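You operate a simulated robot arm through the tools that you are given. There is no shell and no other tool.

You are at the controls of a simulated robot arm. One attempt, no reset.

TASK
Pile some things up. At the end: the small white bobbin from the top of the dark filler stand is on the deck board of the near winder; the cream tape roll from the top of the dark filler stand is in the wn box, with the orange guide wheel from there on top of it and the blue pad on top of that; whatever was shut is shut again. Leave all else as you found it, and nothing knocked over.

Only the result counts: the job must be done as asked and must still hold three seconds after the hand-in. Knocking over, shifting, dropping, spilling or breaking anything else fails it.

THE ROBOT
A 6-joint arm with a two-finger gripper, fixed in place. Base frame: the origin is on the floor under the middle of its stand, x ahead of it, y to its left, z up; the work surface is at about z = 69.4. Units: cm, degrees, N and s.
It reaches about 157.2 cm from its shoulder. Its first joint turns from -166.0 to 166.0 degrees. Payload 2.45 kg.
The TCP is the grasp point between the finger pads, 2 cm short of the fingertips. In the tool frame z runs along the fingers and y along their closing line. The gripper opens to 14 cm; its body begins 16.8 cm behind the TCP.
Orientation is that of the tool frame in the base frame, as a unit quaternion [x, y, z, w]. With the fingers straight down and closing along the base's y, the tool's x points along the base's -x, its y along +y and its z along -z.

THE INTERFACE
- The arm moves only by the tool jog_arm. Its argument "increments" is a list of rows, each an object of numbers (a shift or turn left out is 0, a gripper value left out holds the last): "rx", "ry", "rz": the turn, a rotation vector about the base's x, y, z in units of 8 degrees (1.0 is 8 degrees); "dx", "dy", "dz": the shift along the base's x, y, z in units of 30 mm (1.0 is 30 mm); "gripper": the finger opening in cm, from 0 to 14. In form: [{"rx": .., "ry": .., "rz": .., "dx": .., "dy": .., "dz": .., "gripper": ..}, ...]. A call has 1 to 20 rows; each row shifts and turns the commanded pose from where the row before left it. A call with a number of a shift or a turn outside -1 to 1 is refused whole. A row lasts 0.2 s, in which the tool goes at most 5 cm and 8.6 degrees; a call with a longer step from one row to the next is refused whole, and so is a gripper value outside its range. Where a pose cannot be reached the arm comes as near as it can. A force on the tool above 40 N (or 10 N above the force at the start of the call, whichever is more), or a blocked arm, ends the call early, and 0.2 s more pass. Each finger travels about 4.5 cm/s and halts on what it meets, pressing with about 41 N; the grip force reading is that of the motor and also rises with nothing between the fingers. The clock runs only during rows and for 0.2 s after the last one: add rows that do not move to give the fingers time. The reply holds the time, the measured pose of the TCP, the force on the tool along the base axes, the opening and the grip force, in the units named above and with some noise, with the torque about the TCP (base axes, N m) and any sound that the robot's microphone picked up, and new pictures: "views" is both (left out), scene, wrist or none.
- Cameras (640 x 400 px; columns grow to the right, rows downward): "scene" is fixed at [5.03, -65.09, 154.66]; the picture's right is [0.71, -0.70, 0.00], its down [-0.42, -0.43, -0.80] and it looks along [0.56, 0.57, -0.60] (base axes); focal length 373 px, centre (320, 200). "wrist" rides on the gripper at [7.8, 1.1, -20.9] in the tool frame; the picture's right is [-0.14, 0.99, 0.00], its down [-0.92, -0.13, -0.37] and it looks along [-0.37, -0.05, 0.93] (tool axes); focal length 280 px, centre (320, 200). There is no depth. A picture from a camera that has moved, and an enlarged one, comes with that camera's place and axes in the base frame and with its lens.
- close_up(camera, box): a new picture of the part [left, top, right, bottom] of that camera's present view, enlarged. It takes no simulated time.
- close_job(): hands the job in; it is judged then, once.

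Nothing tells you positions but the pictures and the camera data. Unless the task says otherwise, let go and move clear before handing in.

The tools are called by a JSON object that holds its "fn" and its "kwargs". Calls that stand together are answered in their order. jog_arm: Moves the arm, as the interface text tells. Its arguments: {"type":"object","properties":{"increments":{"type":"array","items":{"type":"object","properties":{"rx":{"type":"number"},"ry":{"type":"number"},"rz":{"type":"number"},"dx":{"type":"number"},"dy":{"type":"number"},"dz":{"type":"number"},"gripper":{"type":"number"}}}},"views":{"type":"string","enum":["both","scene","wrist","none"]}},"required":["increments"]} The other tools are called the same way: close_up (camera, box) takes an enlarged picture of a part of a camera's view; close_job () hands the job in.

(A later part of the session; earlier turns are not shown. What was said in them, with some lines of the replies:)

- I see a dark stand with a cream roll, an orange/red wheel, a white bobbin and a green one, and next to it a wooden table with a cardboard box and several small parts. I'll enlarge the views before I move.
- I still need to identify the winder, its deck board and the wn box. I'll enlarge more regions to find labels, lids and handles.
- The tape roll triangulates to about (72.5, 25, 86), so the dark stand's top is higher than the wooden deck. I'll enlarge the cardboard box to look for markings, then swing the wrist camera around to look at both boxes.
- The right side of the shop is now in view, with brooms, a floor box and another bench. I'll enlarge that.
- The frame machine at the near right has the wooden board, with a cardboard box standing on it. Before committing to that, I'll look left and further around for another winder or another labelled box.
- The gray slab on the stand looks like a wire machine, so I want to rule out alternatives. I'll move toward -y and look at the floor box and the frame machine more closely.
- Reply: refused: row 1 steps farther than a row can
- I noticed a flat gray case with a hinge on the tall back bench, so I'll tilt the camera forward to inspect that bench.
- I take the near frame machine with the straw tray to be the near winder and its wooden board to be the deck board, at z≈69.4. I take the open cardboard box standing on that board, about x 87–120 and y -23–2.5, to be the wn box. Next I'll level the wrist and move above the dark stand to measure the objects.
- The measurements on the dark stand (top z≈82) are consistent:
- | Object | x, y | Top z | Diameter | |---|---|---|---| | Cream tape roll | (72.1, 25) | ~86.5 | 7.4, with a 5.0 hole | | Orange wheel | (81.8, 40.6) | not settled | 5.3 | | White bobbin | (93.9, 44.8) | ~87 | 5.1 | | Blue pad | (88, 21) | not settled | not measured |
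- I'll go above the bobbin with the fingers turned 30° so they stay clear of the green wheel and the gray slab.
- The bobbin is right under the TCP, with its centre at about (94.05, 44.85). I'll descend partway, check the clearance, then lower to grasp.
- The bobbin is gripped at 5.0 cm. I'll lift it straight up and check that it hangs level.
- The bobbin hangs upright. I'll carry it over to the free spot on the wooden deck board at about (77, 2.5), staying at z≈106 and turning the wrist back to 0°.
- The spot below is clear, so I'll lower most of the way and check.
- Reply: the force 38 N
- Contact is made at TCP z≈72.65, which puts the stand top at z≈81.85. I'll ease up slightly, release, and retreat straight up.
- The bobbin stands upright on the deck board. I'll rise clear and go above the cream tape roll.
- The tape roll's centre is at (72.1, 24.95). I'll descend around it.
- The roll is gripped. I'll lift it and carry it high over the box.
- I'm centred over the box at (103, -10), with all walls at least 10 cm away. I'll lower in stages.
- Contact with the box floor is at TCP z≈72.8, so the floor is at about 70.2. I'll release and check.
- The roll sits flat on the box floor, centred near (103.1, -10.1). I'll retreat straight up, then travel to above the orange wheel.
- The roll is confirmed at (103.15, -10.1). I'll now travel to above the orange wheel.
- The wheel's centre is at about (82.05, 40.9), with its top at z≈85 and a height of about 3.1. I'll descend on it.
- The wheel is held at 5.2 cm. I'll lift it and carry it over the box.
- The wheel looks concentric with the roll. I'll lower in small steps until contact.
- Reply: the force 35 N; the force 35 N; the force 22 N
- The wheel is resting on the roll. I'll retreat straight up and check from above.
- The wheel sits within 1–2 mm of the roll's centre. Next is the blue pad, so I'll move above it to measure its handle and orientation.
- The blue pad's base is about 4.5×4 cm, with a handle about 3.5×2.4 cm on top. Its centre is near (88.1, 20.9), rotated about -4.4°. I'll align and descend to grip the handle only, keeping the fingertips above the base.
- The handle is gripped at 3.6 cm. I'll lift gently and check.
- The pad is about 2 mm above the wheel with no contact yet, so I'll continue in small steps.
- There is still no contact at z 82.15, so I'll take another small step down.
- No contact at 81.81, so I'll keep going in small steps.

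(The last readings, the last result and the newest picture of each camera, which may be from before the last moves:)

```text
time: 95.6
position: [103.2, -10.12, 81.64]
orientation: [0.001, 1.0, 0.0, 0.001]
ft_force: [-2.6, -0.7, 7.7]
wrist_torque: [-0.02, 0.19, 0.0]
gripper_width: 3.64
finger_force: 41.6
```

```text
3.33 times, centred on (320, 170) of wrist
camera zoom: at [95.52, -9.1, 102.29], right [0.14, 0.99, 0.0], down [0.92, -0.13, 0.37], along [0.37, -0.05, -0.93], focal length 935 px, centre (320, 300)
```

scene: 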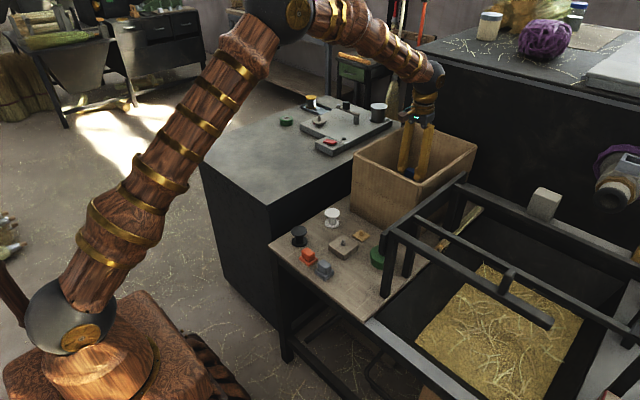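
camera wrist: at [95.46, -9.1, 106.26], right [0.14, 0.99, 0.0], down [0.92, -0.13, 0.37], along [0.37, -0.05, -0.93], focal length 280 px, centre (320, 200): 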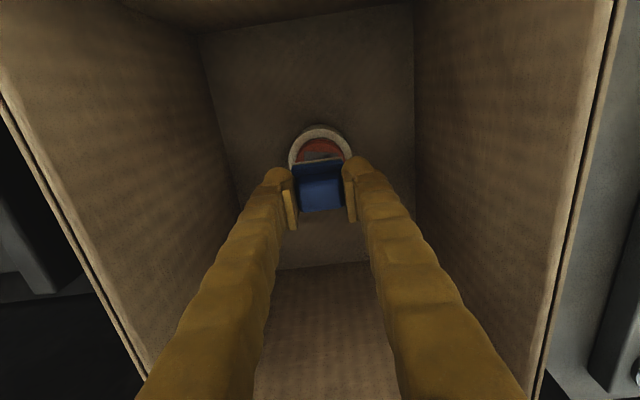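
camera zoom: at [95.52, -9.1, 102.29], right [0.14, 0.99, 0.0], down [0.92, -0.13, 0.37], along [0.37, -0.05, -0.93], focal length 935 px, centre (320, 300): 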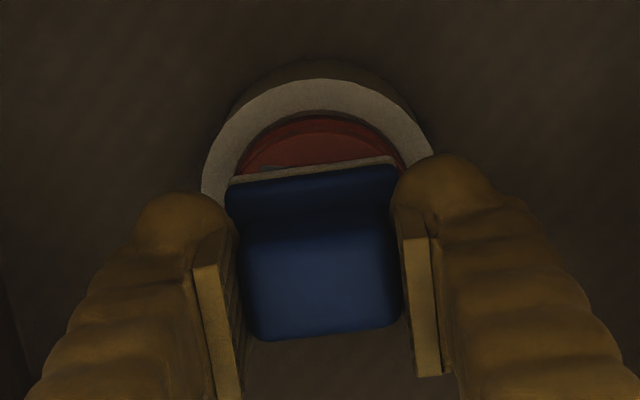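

Contact is at 7.7 N and the heights agree (wheel top ≈77.2), so the stack is seated. I'll release gently.

{"fn": "jog_arm", "kwargs": {"increments": [{"gripper": 4}, {"gripper": 4.6}, {"gripper": 5.4}, {"gripper": 6.4}, {}, {}], "views": "wrist"}}

{"fn": "close_up", "kwargs": {"camera": "wrist", "box": [240, 110, 400, 230]}}

```text
time: 97.0
position: [103.13, -10.04, 81.5]
orientation: [0.001, 1.0, 0.0, -0.001]
ft_force: [-0.5, -1.0, 0.7]
wrist_torque: [-0.02, 0.01, 0.01]
gripper_width: 6.4
finger_force: 0.2
camera wrist: at [95.53, -9.1, 102.23], right [0.14, 0.99, 0.0], down [0.92, -0.13, 0.37], along [0.37, -0.05, -0.93], focal length 280 px, centre (320, 200)
```

wrist: 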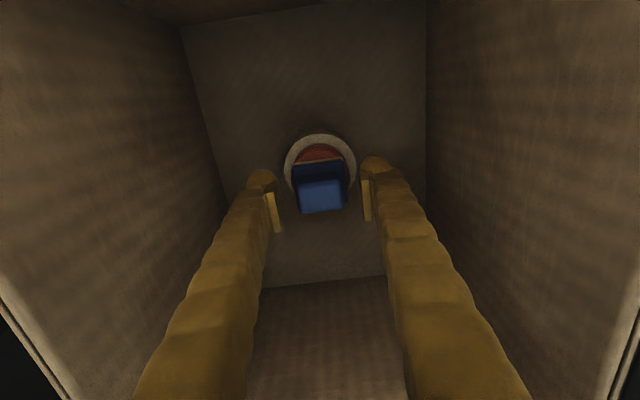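

```text
3.33 times, centred on (320, 170) of wrist
camera zoom: at [95.53, -9.1, 102.23], right [0.14, 0.99, 0.0], down [0.92, -0.13, 0.37], along [0.37, -0.05, -0.93], focal length 935 px, centre (320, 300)
```

zoom: 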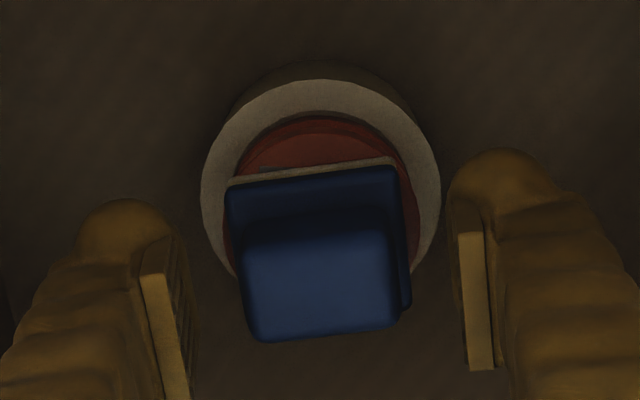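

The pad stands on the wheel by itself. I'll rise straight up and inspect from above.

{"fn": "jog_arm", "kwargs": {"increments": [{"dz": 0.3}, {"dz": 0.7}, {"dz": 1}, {"dz": 1}, {"dz": 1}, {"dz": 1}, {"dz": 1}, {"dz": 1}, {"dz": 1}, {"dz": 1}, {"dz": 1}, {"dz": 1}, {}], "views": "both"}}

{"fn": "close_up", "kwargs": {"camera": "wrist", "box": [260, 70, 380, 160]}}

{"fn": "close_up", "kwargs": {"camera": "scene", "box": [260, 90, 500, 290]}}

```text
time: 99.8
position: [103.07, -10.09, 114.53]
orientation: [0.0, 1.0, 0.0, 0.001]
ft_force: [-0.4, 0.2, 0.3]
wrist_torque: [-0.01, -0.01, -0.02]
gripper_width: 6.42
finger_force: 0.0
camera wrist: at [95.53, -9.01, 135.23], right [0.14, 0.99, 0.0], down [0.92, -0.13, 0.37], along [0.37, -0.05, -0.93], focal length 280 px, centre (320, 200)
```

scene: 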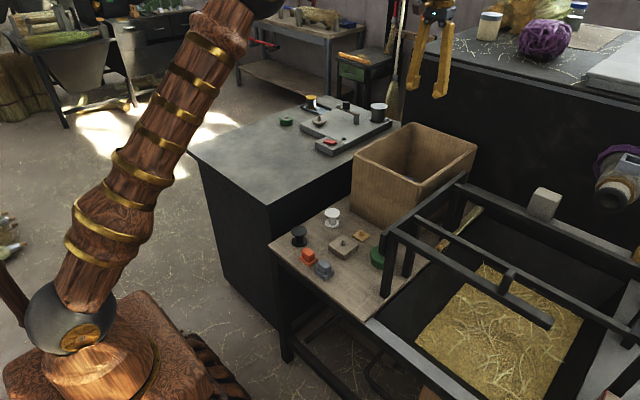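
wrist: 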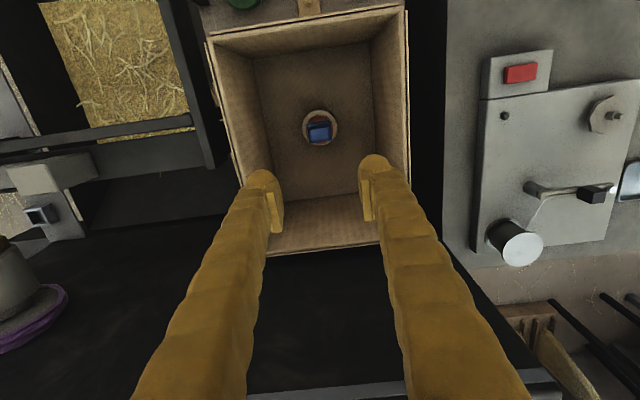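

```text
4.44 times, centred on (320, 115) of wrist
camera zoom: at [95.53, -9.01, 135.23], right [0.14, 0.99, 0.0], down [0.92, -0.13, 0.37], along [0.37, -0.05, -0.93], focal length 1246 px, centre (320, 578)
```

zoom: 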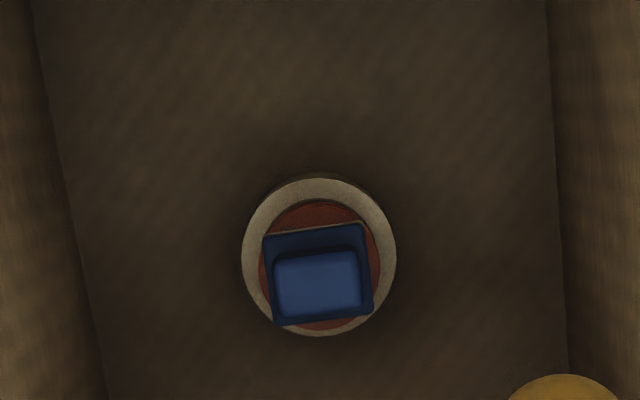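

```text
2.00 times, centred on (380, 190) of scene
camera zoom: at [5.03, -65.09, 154.66], right [0.71, -0.7, 0.0], down [-0.42, -0.43, -0.8], along [0.56, 0.57, -0.6], focal length 745 px, centre (200, 220)
```

zoom: 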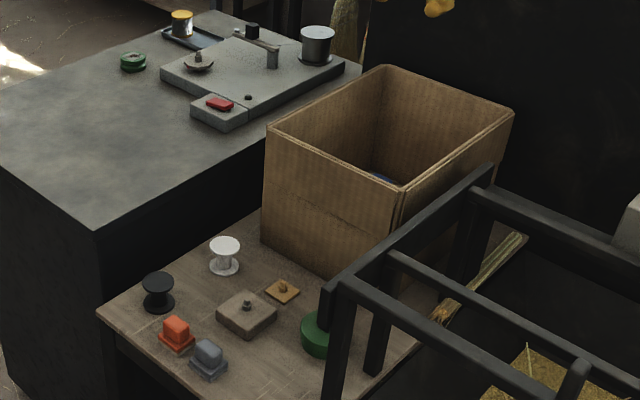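

The stack in the box looks well centred, and the bobbin stands on the deck board. Before handing in, I'll use the free arm to look again for any label that would make a different box the "wn box".

{"fn": "jog_arm", "kwargs": {"increments": [{"dz": 1, "dx": -0.8}, {"dz": 1, "dx": -0.8}, {"dz": 1, "dx": -0.8}, {"dz": 1, "dx": -0.8}, {"dz": 1, "dx": -0.8}, {"dx": -0.8, "dy": -0.5}, {"dx": -0.8, "dy": -0.5}, {"rx": -1, "dy": -0.5}, {"rx": -1, "dy": -0.5}, {"rx": -1, "dy": -0.5}, {"rx": -1, "dy": -0.5}, {"rx": -1, "dy": -0.5}, {"rx": -1, "dy": -0.5}, {"rx": -1, "dy": -0.5}, {"rx": -0.5}, {}], "views": "wrist"}}

{"fn": "close_up", "kwargs": {"camera": "wrist", "box": [0, 40, 320, 240]}}

{"fn": "close_up", "kwargs": {"camera": "wrist", "box": [0, 180, 240, 380]}}

{"fn": "close_up", "kwargs": {"camera": "wrist", "box": [280, 20, 480, 150]}}

```text
time: 103.2
position: [86.25, -23.45, 129.44]
orientation: [-0.002, 0.865, -0.501, 0.0]
ft_force: [-0.2, -0.2, -0.1]
wrist_torque: [0.03, -0.03, 0.02]
gripper_width: 6.38
finger_force: 0.1
camera wrist: at [78.71, -4.99, 138.79], right [0.14, 0.49, -0.86], down [0.92, 0.26, 0.29], along [0.37, -0.83, -0.42], focal length 280 px, centre (320, 200)
```

wrist: 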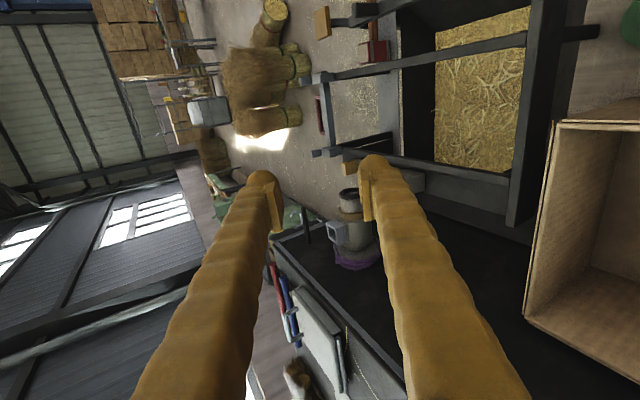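

```text
2.00 times, centred on (160, 140) of wrist
camera zoom: at [78.71, -4.99, 138.79], right [0.14, 0.49, -0.86], down [0.92, 0.26, 0.29], along [0.37, -0.83, -0.42], focal length 561 px, centre (640, 320)
```

zoom: 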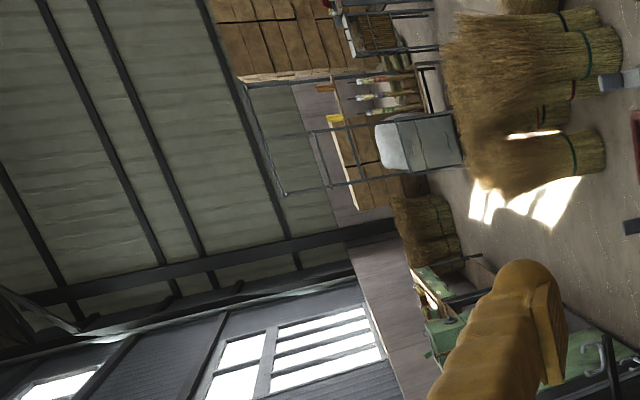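

```text
2.00 times, centred on (120, 280) of wrist
camera zoom: at [78.71, -4.99, 138.79], right [0.14, 0.49, -0.86], down [0.92, 0.26, 0.29], along [0.37, -0.83, -0.42], focal length 561 px, centre (720, 40)
```

zoom: 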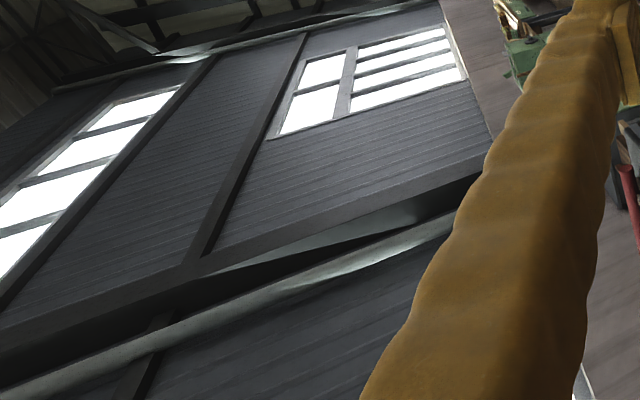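

```text
3.08 times, centred on (380, 85) of wrist
camera zoom: at [78.71, -4.99, 138.79], right [0.14, 0.49, -0.86], down [0.92, 0.26, 0.29], along [0.37, -0.83, -0.42], focal length 863 px, centre (135, 554)
```

zoom: 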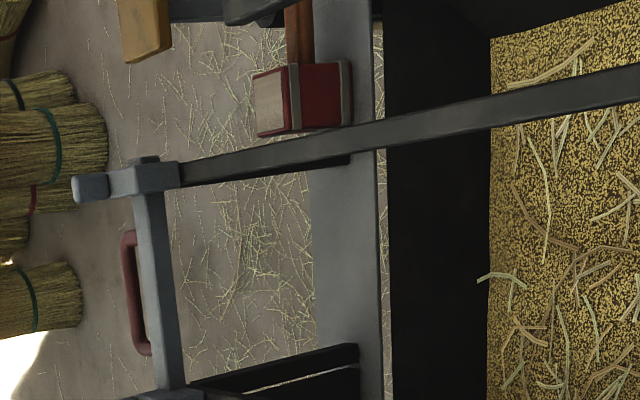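

{"fn": "jog_arm", "kwargs": {"increments": [{"rx": 1, "dx": -0.9}, {"rx": 1, "dx": -0.9}, {"rx": 1, "dx": -0.9}, {"rx": 1, "dx": -0.9}, {"rx": 1, "dx": -0.9}, {"rx": 1, "dx": -0.9}, {"dx": -0.9, "dy": -0.6}, {"dx": -0.9, "dy": -0.6}, {"dx": -0.9, "dy": -0.7}, {"dx": -0.9, "dy": -0.7}, {"dx": -0.9, "dy": -0.7}, {"dx": -0.9, "dy": -0.7}, {"dx": -0.9, "dy": -0.7}, {"dx": -0.5, "dy": -0.8}, {"dy": -0.9}, {"dy": -0.9}, {"dy": -0.9}, {"dy": -0.9}, {}], "views": "both"}}

{"fn": "close_up", "kwargs": {"camera": "wrist", "box": [200, 40, 440, 200]}}

```text
time: 107.2
position: [49.79, -50.94, 129.47]
orientation: [0.0, 0.995, -0.104, 0.0]
ft_force: [0.0, 0.0, -0.1]
wrist_torque: [0.02, 0.0, -0.02]
gripper_width: 6.38
finger_force: 0.0
camera wrist: at [42.09, -45.6, 149.58], right [0.14, 0.97, -0.21], down [0.92, -0.05, 0.39], along [0.37, -0.24, -0.9], focal length 280 px, centre (320, 200)
```

scene: 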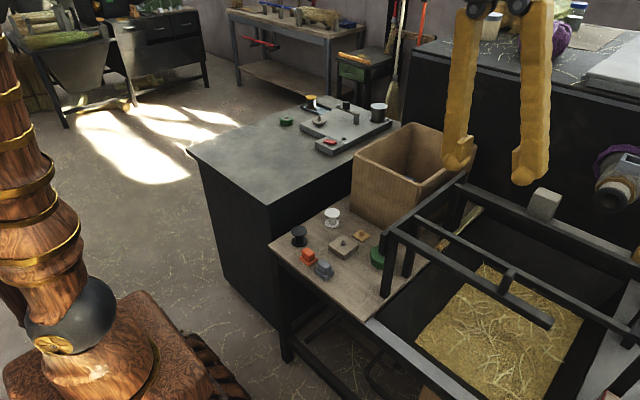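
wrist: 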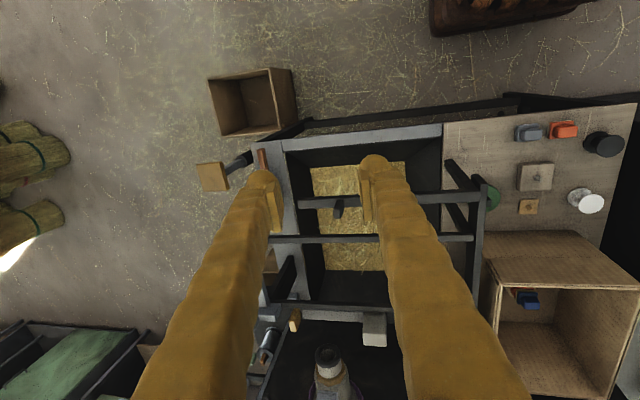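

```text
2.50 times, centred on (320, 120) of wrist
camera zoom: at [42.09, -45.6, 149.58], right [0.14, 0.97, -0.21], down [0.92, -0.05, 0.39], along [0.37, -0.24, -0.9], focal length 701 px, centre (320, 400)
```

zoom: 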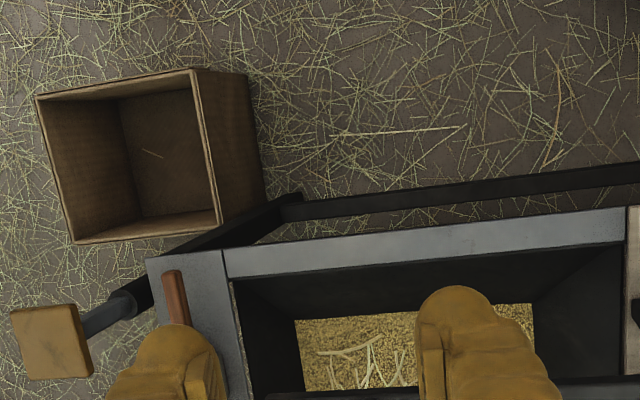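

The floor box, with its rim at only z≈34, carries no visible label. I'll compare against the far machine to see which parts belong to a winder.

{"fn": "close_up", "kwargs": {"camera": "scene", "box": [20, 0, 140, 75]}}

{"fn": "close_up", "kwargs": {"camera": "scene", "box": [100, 0, 220, 75]}}

{"fn": "close_up", "kwargs": {"camera": "wrist", "box": [0, 280, 240, 400]}}

{"fn": "close_up", "kwargs": {"camera": "wrist", "box": [440, 90, 640, 400]}}

{"fn": "jog_arm", "kwargs": {"increments": [{"rx": -1}, {"rx": -1}, {"rx": -1}, {"rx": -1}, {"rx": -1}, {"ry": -1}, {"ry": -1}, {}], "views": "wrist"}}

```text
5.33 times, centred on (80, 38) of scene
camera zoom: at [5.03, -65.09, 154.66], right [0.71, -0.7, 0.0], down [-0.42, -0.43, -0.8], along [0.56, 0.57, -0.6], focal length 1987 px, centre (1600, 1067)
```

zoom: 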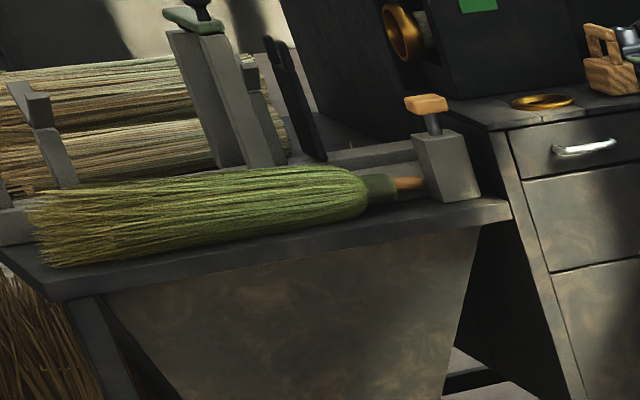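

```text
5.33 times, centred on (160, 38) of scene
camera zoom: at [5.03, -65.09, 154.66], right [0.71, -0.7, 0.0], down [-0.42, -0.43, -0.8], along [0.56, 0.57, -0.6], focal length 1987 px, centre (1173, 1067)
```

zoom: 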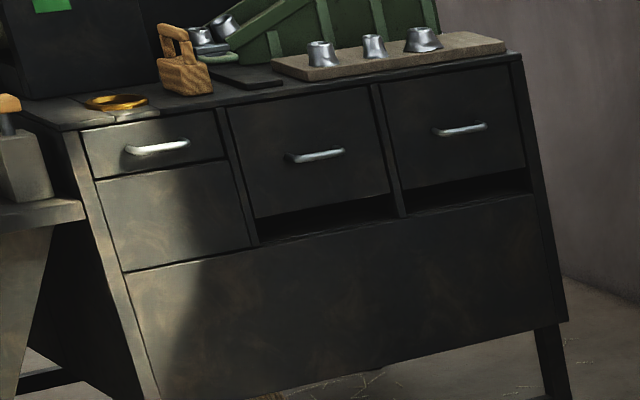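

```text
2.67 times, centred on (120, 340) of wrist
camera zoom: at [42.09, -45.6, 149.58], right [0.14, 0.97, -0.21], down [0.92, -0.05, 0.39], along [0.37, -0.24, -0.9], focal length 748 px, centre (853, -173)
```

zoom: 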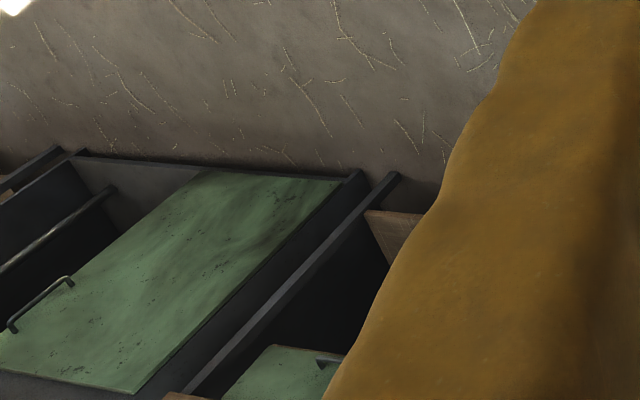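

```text
1.29 times, centred on (540, 245) of wrist
camera zoom: at [42.09, -45.6, 149.58], right [0.14, 0.97, -0.21], down [0.92, -0.05, 0.39], along [0.37, -0.24, -0.9], focal length 362 px, centre (36, 142)
```

zoom: 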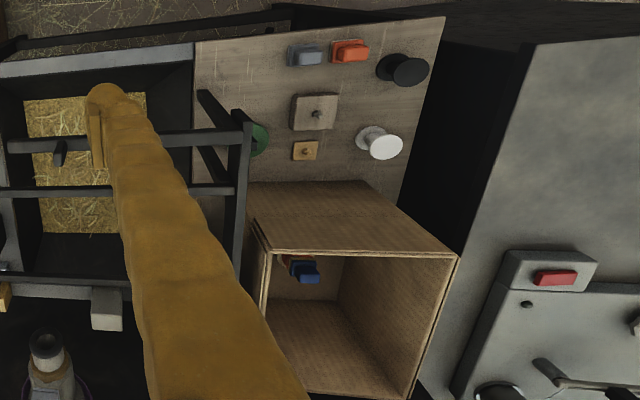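

```text
time: 109.0
position: [49.87, -50.87, 129.57]
orientation: [0.061, 0.89, -0.434, 0.126]
ft_force: [0.0, 0.1, 0.4]
wrist_torque: [-0.02, 0.0, 0.04]
gripper_width: 6.4
finger_force: 0.1
camera wrist: at [39.09, -33.84, 138.71], right [0.35, 0.61, -0.71], down [0.79, 0.21, 0.57], along [0.5, -0.76, -0.41], focal length 280 px, centre (320, 200)
```

wrist: 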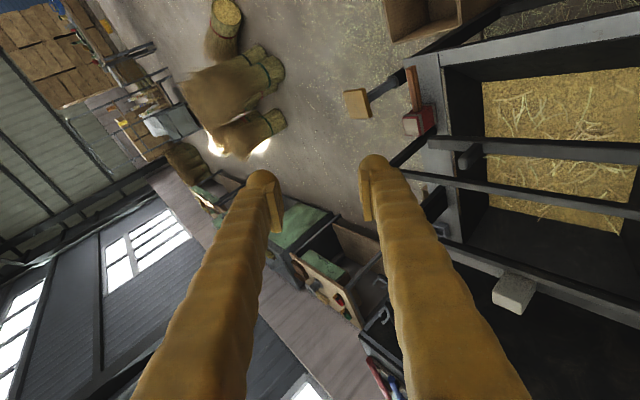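

Nothing on any box contradicts my reading: the box standing on the near winder is the only fitting "wn box", and it has no lid. The roll, wheel and pad are stacked in it, the white bobbin is upright on the deck board, nothing else was moved or opened, and the arm is clear, so I'm handing in.

{"fn": "close_job", "kwargs": {}}

```text
The job is handed in.
```

I finished the stacking and handed the job in, but one thing was a judgement call: which box is the "wn box". No box in view had a label.

- **White bobbin:** it stands upright on the wooden deck board of the near winder, in a clear spot at about (77, 2.4).
- **Stack:** the cream tape roll lies flat in the open cardboard box that stands on the deck board. The orange guide wheel is on top of it and the blue pad on top of that, each within about 3 mm of centre. The stack still looked stable when I checked it from above.
- **Everything else:** I opened nothing, so there was nothing to shut again. The other objects looked unmoved in the last pictures, and the gripper was empty and well clear at hand-in.

**My reading of the names:** I took the frame machine with the straw tray as the near winder and the cardboard box on its board as the wn box. There is a second cardboard box on the floor beside that machine. If that one was meant, the stack is in the wrong box.
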